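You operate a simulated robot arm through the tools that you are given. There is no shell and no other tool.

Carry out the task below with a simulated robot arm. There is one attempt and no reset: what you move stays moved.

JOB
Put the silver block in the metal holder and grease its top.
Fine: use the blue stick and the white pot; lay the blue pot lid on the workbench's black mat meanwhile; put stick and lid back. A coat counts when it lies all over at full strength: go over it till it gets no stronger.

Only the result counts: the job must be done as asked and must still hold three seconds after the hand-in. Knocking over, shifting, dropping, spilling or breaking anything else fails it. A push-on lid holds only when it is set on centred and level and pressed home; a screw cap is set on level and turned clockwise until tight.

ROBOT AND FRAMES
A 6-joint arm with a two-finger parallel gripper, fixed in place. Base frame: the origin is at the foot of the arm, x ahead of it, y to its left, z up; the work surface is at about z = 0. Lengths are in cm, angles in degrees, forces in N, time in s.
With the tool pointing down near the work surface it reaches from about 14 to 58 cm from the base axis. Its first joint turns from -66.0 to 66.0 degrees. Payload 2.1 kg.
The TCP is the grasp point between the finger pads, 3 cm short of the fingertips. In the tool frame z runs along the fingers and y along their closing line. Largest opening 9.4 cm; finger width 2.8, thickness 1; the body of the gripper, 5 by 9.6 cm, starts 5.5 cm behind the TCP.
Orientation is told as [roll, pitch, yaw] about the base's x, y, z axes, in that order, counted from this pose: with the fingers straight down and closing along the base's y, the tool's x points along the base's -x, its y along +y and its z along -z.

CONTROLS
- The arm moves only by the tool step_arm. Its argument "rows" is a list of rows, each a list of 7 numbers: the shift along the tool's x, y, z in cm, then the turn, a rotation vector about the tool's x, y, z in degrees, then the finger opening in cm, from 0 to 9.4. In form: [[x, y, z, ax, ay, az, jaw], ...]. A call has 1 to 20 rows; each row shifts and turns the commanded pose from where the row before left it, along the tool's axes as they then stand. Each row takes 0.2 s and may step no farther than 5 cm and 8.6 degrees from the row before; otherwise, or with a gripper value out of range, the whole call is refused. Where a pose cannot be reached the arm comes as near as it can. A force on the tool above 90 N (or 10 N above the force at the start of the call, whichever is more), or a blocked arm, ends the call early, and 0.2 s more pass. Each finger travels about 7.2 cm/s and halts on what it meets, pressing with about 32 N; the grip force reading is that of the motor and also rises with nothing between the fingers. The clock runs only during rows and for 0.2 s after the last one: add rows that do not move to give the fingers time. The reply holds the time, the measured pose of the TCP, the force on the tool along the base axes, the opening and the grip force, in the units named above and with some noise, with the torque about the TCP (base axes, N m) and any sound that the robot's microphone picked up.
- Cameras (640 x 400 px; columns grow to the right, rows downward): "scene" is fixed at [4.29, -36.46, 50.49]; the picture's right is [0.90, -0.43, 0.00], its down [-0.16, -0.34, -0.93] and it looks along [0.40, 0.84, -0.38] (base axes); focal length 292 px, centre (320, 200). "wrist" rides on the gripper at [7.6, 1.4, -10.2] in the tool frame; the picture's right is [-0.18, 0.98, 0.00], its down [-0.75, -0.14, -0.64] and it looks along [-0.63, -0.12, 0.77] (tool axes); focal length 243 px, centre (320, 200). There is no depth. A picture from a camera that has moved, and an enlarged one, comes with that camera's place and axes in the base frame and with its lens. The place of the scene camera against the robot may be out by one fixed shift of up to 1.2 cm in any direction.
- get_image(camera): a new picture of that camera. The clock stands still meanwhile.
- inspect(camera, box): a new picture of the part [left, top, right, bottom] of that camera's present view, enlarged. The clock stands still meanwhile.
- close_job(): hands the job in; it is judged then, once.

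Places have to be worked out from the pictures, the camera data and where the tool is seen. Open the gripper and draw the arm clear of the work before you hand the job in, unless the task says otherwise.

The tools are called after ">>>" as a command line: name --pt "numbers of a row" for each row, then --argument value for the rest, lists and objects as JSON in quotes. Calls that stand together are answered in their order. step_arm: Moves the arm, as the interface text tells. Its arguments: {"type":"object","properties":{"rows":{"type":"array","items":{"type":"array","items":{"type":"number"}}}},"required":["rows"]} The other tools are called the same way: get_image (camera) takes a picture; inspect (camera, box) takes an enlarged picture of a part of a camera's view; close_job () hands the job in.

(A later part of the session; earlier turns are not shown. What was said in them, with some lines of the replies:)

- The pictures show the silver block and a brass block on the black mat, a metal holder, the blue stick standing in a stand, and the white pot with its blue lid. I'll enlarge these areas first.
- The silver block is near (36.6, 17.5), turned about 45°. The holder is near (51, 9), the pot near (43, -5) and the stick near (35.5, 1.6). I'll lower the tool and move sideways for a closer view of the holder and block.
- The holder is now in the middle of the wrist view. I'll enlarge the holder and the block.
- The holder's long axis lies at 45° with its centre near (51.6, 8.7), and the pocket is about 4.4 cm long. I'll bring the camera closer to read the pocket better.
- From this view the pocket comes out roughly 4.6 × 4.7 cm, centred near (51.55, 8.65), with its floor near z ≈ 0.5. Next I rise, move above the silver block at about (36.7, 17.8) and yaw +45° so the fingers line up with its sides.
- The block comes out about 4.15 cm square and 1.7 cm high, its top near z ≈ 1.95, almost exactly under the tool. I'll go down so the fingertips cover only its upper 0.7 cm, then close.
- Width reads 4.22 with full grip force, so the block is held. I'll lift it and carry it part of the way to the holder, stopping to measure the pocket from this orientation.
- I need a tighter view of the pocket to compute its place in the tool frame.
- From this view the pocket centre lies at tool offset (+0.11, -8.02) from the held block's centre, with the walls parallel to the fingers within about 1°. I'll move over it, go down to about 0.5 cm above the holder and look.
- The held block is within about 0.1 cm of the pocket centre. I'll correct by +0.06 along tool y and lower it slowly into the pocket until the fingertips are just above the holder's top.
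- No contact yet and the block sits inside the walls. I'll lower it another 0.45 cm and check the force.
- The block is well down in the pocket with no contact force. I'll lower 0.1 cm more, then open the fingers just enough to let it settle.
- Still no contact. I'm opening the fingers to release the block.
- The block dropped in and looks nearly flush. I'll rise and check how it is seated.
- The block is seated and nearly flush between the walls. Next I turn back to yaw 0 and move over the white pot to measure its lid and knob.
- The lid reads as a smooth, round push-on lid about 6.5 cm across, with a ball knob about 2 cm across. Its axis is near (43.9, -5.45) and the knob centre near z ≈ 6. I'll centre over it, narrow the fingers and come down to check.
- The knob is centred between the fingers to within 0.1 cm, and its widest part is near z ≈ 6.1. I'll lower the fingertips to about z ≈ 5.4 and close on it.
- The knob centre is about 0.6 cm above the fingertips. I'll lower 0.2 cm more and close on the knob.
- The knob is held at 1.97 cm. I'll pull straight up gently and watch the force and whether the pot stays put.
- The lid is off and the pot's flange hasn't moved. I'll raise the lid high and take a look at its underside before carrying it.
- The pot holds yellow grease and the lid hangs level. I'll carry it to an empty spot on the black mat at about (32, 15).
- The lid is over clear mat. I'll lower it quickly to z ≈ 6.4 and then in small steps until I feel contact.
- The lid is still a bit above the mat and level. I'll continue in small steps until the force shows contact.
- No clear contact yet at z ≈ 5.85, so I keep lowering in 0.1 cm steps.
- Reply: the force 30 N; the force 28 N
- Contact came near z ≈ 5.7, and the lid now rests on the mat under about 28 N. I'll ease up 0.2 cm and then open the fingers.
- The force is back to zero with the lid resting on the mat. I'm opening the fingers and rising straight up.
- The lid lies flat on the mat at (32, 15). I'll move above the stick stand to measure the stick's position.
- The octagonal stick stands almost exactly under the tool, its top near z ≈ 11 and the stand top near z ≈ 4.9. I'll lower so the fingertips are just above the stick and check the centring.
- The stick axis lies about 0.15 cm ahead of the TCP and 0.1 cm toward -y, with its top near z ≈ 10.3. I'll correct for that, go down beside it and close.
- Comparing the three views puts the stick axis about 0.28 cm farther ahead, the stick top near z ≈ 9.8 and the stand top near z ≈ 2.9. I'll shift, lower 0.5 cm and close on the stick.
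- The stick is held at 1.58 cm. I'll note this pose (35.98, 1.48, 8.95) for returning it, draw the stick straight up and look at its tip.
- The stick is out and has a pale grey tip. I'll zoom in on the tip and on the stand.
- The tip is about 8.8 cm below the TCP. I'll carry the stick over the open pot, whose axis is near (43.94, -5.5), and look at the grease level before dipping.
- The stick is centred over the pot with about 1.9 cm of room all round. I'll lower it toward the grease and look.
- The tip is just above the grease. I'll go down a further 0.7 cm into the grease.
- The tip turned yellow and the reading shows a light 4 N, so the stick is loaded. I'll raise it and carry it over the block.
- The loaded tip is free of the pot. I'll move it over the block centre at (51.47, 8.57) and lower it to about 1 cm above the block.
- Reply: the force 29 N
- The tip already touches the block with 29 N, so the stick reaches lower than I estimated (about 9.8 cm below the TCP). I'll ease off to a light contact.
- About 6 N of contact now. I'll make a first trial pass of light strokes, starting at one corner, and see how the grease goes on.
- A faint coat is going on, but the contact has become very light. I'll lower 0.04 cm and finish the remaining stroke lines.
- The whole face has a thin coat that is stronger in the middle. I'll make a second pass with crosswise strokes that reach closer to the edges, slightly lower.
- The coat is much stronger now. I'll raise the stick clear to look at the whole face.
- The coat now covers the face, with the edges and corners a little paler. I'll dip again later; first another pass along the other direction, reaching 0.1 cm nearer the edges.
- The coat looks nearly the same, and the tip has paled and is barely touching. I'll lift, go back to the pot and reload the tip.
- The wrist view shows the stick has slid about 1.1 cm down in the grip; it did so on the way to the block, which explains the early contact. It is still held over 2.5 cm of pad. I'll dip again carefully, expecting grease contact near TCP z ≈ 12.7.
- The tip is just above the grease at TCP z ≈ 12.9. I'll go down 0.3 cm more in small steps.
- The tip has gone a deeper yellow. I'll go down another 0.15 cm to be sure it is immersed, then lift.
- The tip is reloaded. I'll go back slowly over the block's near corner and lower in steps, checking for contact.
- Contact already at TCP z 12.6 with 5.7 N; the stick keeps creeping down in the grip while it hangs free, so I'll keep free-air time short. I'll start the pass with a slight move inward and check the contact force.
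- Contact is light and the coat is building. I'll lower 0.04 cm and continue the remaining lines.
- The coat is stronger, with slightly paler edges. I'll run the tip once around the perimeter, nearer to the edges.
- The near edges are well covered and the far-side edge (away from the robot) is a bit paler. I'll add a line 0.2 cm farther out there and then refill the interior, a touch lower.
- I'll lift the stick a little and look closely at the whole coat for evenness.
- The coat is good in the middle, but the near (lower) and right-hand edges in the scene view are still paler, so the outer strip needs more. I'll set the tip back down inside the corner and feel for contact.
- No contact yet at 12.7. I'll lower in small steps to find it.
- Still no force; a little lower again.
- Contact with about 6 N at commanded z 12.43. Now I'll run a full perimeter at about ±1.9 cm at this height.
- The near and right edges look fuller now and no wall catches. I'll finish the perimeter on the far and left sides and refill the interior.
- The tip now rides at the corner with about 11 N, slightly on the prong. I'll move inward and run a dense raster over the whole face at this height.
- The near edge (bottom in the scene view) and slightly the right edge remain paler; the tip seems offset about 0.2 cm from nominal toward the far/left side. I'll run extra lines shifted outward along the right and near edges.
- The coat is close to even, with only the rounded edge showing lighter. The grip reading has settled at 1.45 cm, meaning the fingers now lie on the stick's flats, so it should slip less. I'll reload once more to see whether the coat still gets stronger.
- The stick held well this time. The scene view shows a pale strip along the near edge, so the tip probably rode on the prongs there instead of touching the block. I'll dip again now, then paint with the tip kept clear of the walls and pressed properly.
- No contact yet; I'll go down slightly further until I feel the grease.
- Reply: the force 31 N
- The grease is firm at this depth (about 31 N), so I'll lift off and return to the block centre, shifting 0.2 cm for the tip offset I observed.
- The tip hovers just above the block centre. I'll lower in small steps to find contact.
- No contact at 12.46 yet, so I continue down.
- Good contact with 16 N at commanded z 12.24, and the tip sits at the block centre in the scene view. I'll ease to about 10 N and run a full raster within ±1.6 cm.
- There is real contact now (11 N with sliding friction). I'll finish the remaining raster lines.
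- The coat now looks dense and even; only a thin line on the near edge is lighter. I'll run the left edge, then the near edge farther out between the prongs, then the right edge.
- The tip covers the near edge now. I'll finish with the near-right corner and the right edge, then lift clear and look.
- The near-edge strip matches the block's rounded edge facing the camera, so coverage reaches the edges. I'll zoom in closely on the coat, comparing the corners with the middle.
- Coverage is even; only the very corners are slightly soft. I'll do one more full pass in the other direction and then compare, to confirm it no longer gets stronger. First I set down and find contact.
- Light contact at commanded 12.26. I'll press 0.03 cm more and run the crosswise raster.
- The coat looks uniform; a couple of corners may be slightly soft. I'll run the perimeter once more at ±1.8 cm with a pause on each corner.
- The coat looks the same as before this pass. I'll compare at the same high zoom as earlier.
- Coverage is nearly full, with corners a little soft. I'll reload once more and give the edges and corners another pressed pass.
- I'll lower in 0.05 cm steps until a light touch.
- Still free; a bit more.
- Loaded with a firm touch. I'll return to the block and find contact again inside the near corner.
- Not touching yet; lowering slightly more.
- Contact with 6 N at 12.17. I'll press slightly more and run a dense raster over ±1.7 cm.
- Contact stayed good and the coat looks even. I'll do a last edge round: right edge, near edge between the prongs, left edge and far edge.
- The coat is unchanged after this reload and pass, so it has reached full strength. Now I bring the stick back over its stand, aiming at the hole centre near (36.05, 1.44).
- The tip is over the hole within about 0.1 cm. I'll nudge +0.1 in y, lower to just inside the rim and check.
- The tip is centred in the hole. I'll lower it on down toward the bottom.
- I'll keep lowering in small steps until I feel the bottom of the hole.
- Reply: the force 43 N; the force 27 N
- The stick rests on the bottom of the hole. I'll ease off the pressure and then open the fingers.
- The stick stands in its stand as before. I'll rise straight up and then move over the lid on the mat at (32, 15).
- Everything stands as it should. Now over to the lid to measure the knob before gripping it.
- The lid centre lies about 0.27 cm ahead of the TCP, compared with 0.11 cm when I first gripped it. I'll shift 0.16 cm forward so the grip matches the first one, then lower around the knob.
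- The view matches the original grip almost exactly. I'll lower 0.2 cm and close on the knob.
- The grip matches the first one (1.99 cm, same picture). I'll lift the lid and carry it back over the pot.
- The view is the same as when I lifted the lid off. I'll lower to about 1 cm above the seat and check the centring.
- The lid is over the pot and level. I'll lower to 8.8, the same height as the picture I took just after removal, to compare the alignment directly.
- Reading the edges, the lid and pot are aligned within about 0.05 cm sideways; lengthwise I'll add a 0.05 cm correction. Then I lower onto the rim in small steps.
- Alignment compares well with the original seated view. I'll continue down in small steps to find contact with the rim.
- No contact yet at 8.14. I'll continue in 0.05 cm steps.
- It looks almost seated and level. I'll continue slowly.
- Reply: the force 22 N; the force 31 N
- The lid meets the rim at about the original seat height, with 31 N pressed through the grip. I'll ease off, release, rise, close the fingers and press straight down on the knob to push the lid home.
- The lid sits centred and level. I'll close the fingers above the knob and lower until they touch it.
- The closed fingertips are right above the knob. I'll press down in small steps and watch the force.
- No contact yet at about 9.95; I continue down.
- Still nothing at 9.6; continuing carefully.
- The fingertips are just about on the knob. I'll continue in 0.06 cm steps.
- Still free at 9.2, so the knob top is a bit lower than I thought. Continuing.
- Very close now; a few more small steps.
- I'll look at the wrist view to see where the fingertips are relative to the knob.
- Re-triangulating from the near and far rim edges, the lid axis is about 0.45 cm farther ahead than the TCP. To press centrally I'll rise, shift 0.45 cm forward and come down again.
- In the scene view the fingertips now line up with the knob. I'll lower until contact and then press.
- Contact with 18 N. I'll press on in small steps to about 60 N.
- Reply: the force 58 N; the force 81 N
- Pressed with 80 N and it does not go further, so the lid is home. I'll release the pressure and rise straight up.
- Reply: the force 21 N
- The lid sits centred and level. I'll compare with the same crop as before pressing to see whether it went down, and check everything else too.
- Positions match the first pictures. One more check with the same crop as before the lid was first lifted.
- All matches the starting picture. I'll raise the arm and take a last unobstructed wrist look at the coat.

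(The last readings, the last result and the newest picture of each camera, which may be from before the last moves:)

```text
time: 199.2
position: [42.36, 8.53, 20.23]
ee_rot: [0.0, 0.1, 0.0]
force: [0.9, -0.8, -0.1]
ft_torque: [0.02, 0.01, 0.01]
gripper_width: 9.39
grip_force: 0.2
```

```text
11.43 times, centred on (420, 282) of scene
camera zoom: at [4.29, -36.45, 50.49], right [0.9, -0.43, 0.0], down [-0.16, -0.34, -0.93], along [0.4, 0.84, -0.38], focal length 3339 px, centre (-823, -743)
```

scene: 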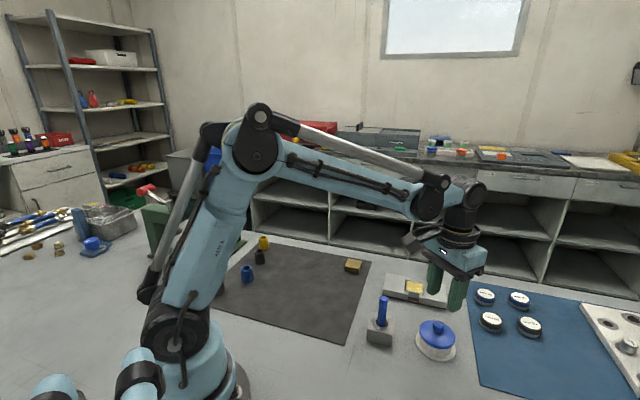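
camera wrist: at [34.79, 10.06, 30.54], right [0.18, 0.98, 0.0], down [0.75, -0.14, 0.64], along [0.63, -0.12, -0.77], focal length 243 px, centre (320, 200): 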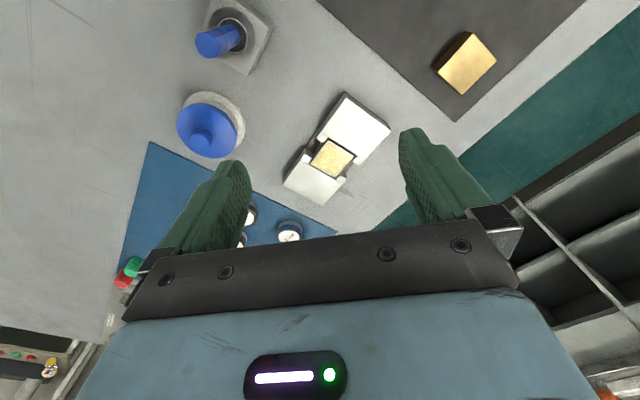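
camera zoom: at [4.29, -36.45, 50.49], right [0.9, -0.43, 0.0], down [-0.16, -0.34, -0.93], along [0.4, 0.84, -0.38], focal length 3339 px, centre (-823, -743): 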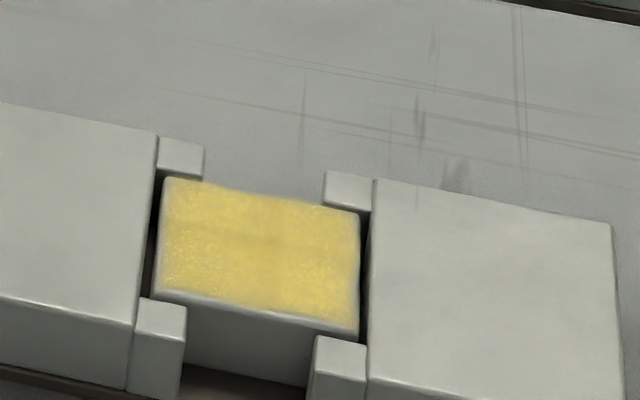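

The coat is visible, but I want a closer look at the near edge. I'll go lower over the block with the empty, open gripper.

>>> step_arm --pt "-2.3 0.13 2 0 0 0 9.4" --pt "-2.3 0.13 3 0 0 0 9.4" --pt "-2.3 0.14 3 0 0 0 9.4" --pt "0 0 2 0 0 0 9.4" --pt "0 0 0 0 0 0 9.4"

>>> inspect --camera "wrist" --box '[275, 100, 365, 175]'

>>> get_image --camera "wrist"

```text
time: 200.4
position: [49.33, 8.89, 10.18]
ee_rot: [0.0, 0.1, 0.1]
force: [0.6, 0.3, -1.3]
ft_torque: [0.02, 0.01, -0.02]
gripper_width: 9.4
grip_force: 0.1
```

```text
5.33 times, centred on (320, 138) of wrist
camera zoom: at [41.72, 10.32, 20.53], right [0.18, 0.98, 0.0], down [0.75, -0.14, 0.64], along [0.63, -0.12, -0.77], focal length 1294 px, centre (320, 533)
```

zoom: 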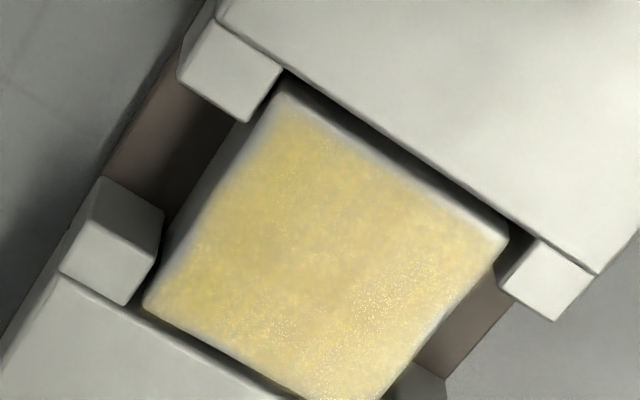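

```text
taken
camera wrist: at [41.72, 10.32, 20.53], right [0.18, 0.98, 0.0], down [0.75, -0.14, 0.64], along [0.63, -0.12, -0.77], focal length 243 px, centre (320, 200)
```

wrist: 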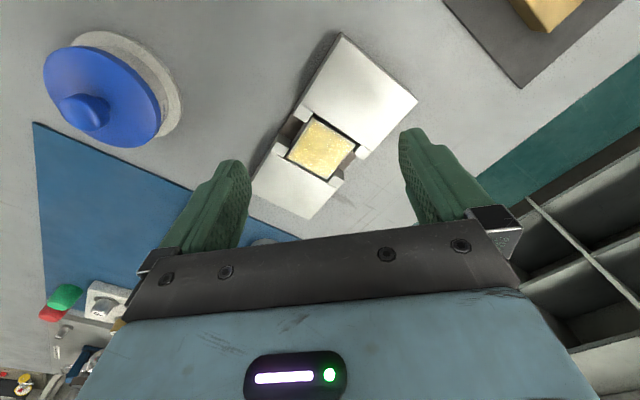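

Let me zoom in tighter on the near corner and the right corner of the coat.

>>> inspect --camera "wrist" --box '[295, 112, 335, 145]'

>>> inspect --camera "wrist" --box '[325, 125, 365, 158]'

>>> inspect --camera "wrist" --box '[285, 140, 345, 185]'

```text
12.12 times, centred on (315, 128) of wrist
camera zoom: at [41.72, 10.32, 20.53], right [0.18, 0.98, 0.0], down [0.75, -0.14, 0.64], along [0.63, -0.12, -0.77], focal length 2941 px, centre (381, 1067)
```

zoom: 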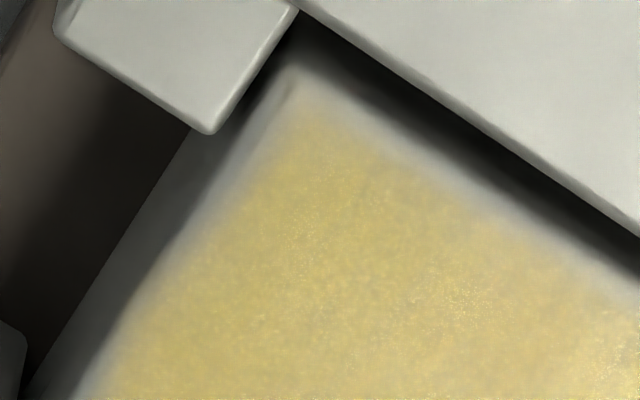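

```text
12.12 times, centred on (345, 142) of wrist
camera zoom: at [41.72, 10.32, 20.53], right [0.18, 0.98, 0.0], down [0.75, -0.14, 0.64], along [0.63, -0.12, -0.77], focal length 2941 px, centre (17, 909)
```

zoom: 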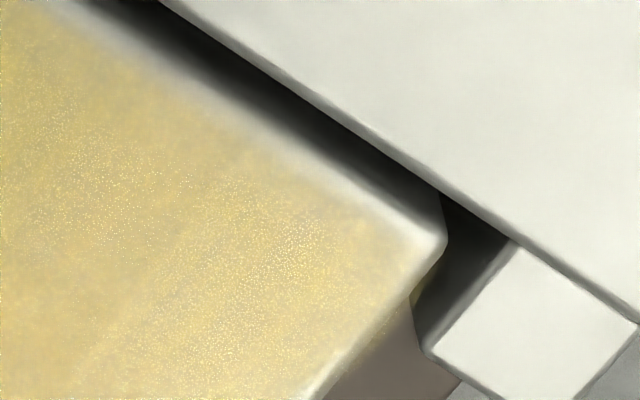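

```text
8.89 times, centred on (315, 162) of wrist
camera zoom: at [41.72, 10.32, 20.53], right [0.18, 0.98, 0.0], down [0.75, -0.14, 0.64], along [0.63, -0.12, -0.77], focal length 2157 px, centre (364, 533)
```

zoom: 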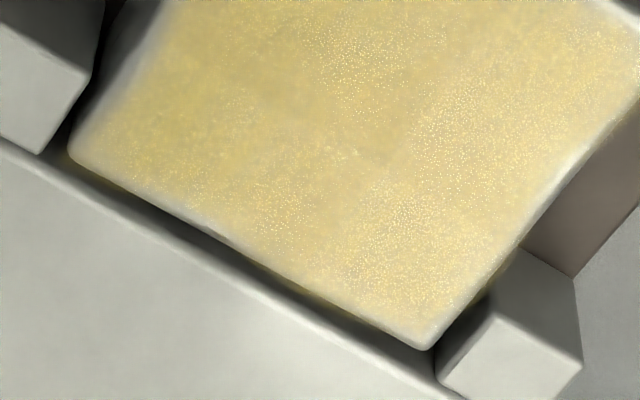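

Seen from both cameras the uncoated rim is the same thin rounded edge on every side, so the flat top is fully covered. I'll now draw the arm up and clear with the gripper open.

>>> step_arm --pt "0 0 -4 0 0 0 9.4" --pt "0 0 -4 0 0 0 9.4" --pt "0 0 -4 0 0 0 9.4" --pt "2 -1 -4 0 0 0 9.4" --pt "3 -1 -4 0 0 0 9.4" --pt "3 -1 -4 0 0 0 9.4" --pt "3 -1 -2 0 0 0 9.4" --pt "3 -1 0 0 0 0 9.4" --pt "0 0 0 0 0 0 9.4" --pt "0 0 0 0 0 0 9.4"

>>> get_image --camera "scene"

>>> inspect --camera "scene" --box '[320, 240, 480, 370]'

>>> inspect --camera "scene" --box '[180, 220, 380, 345]'

```text
refused: row 5 steps farther than a row can; nothing moved
```

```text
taken
```

scene: 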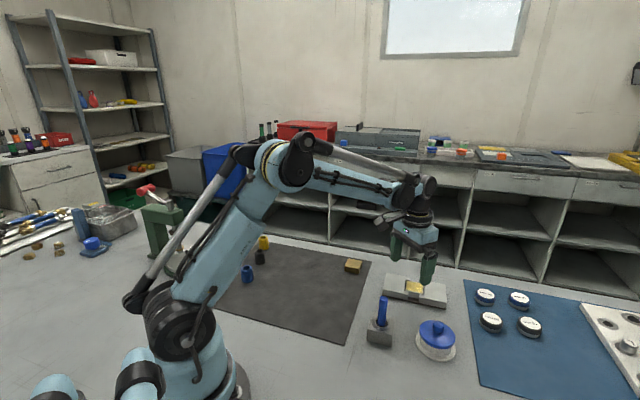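

```text
3.08 times, centred on (400, 305) of scene
camera zoom: at [4.29, -36.46, 50.49], right [0.9, -0.43, 0.0], down [-0.16, -0.34, -0.93], along [0.4, 0.84, -0.38], focal length 899 px, centre (74, -123)
```

zoom: 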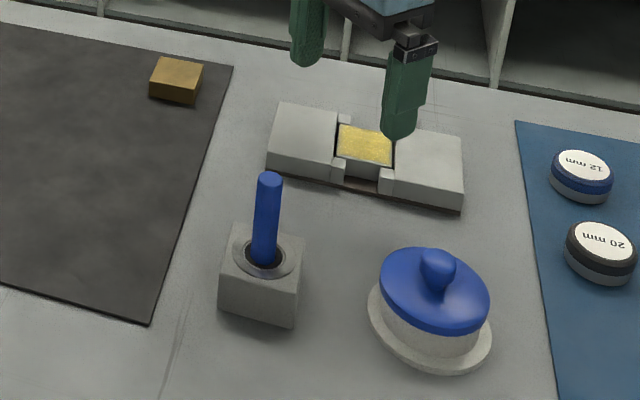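

```text
3.20 times, centred on (280, 282) of scene
camera zoom: at [4.29, -36.46, 50.49], right [0.9, -0.43, 0.0], down [-0.16, -0.34, -0.93], along [0.4, 0.84, -0.38], focal length 935 px, centre (448, -64)
```

zoom: 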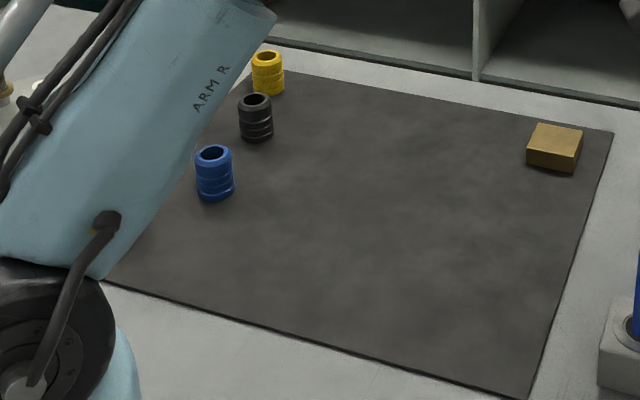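

The call was refused because a row exceeded 5 cm, so nothing moved. All objects look in place; I'll repeat the retreat with shorter rows.

>>> step_arm --pt "0 0 -4 0 0 0 9.4" --pt "0 0 -4 0 0 0 9.4" --pt "0 0 -4 0 0 0 9.4" --pt "0 0 -4 0 0 0 9.4" --pt "0 0 -4 0 0 0 9.4" --pt "2.5 -1 -3 0 0 0 9.4" --pt "2.5 -1 -3 0 0 0 9.4" --pt "3 -1 0 0 0 0 9.4" --pt "3 -1 0 0 0 0 9.4" --pt "3 -1 0 0 0 0 9.4" --pt "0 0 0 0 0 0 9.4" --pt "0 0 0 0 0 0 9.4"

>>> get_image --camera "scene"

>>> inspect --camera "scene" --box '[320, 240, 480, 370]'

```text
time: 203.0
position: [35.32, 3.94, 36.35]
ee_rot: [-0.1, 0.0, -0.1]
force: [0.8, -0.3, -0.2]
ft_torque: [0.02, 0.0, 0.01]
gripper_width: 9.4
grip_force: 0.1
```

```text
taken
```

scene: 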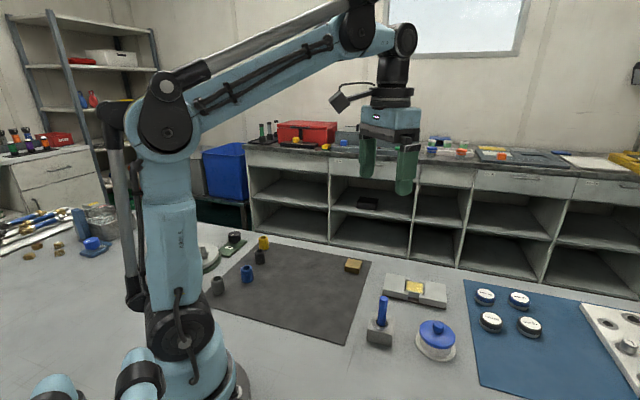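

```text
3.08 times, centred on (400, 305) of scene
camera zoom: at [4.29, -36.46, 50.49], right [0.9, -0.43, 0.0], down [-0.16, -0.34, -0.93], along [0.4, 0.84, -0.38], focal length 899 px, centre (74, -123)
```

zoom: 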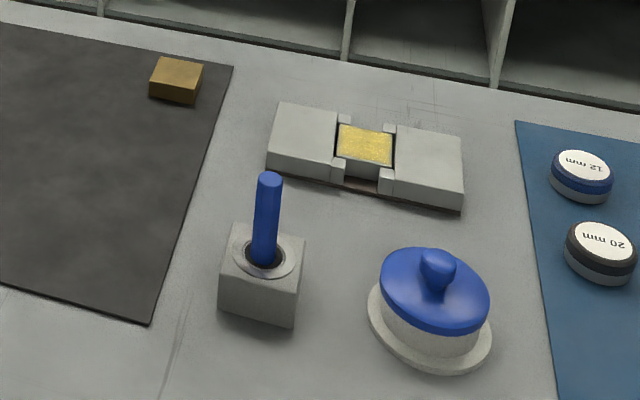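

The silver block sits greased in the holder, the stick stands in its stand and the lid is on the pot. Everything else is where it was, and the gripper is open and clear, so I hand the job in.

>>> close_job

```text
The job is handed in.
```

The silver block is in the metal holder with its top greased, and I've handed the job in. The reply confirmed the hand-in but gave no verdict.

- **Block:** it dropped into the holder's pocket and sits about level with the top of the holder.
- **Grease:** I loaded the stick four times and went over the whole top each time. The last reload made no visible difference. The only bare part I can see is the thin rounded edge, which looks the same width on every side.
- **Stick:** it is back in its stand, looking the same as in the first pictures. It slid about 1.5 cm down in the gripper early on, but it was never dropped.
- **Lid:** it lay on the black mat while I worked and is now back on the white pot. I pressed it down with about 80 N, and it looks level and within about 0.1 cm of centre. The microphone picked up no click, so I'm relying on the pictures and the force reading that it is fully home.

Nothing else appears to have moved. While greasing, the stick rubbed against the holder's walls a few times, but the holder stayed in place. The gripper is open and the arm is clear of the work.
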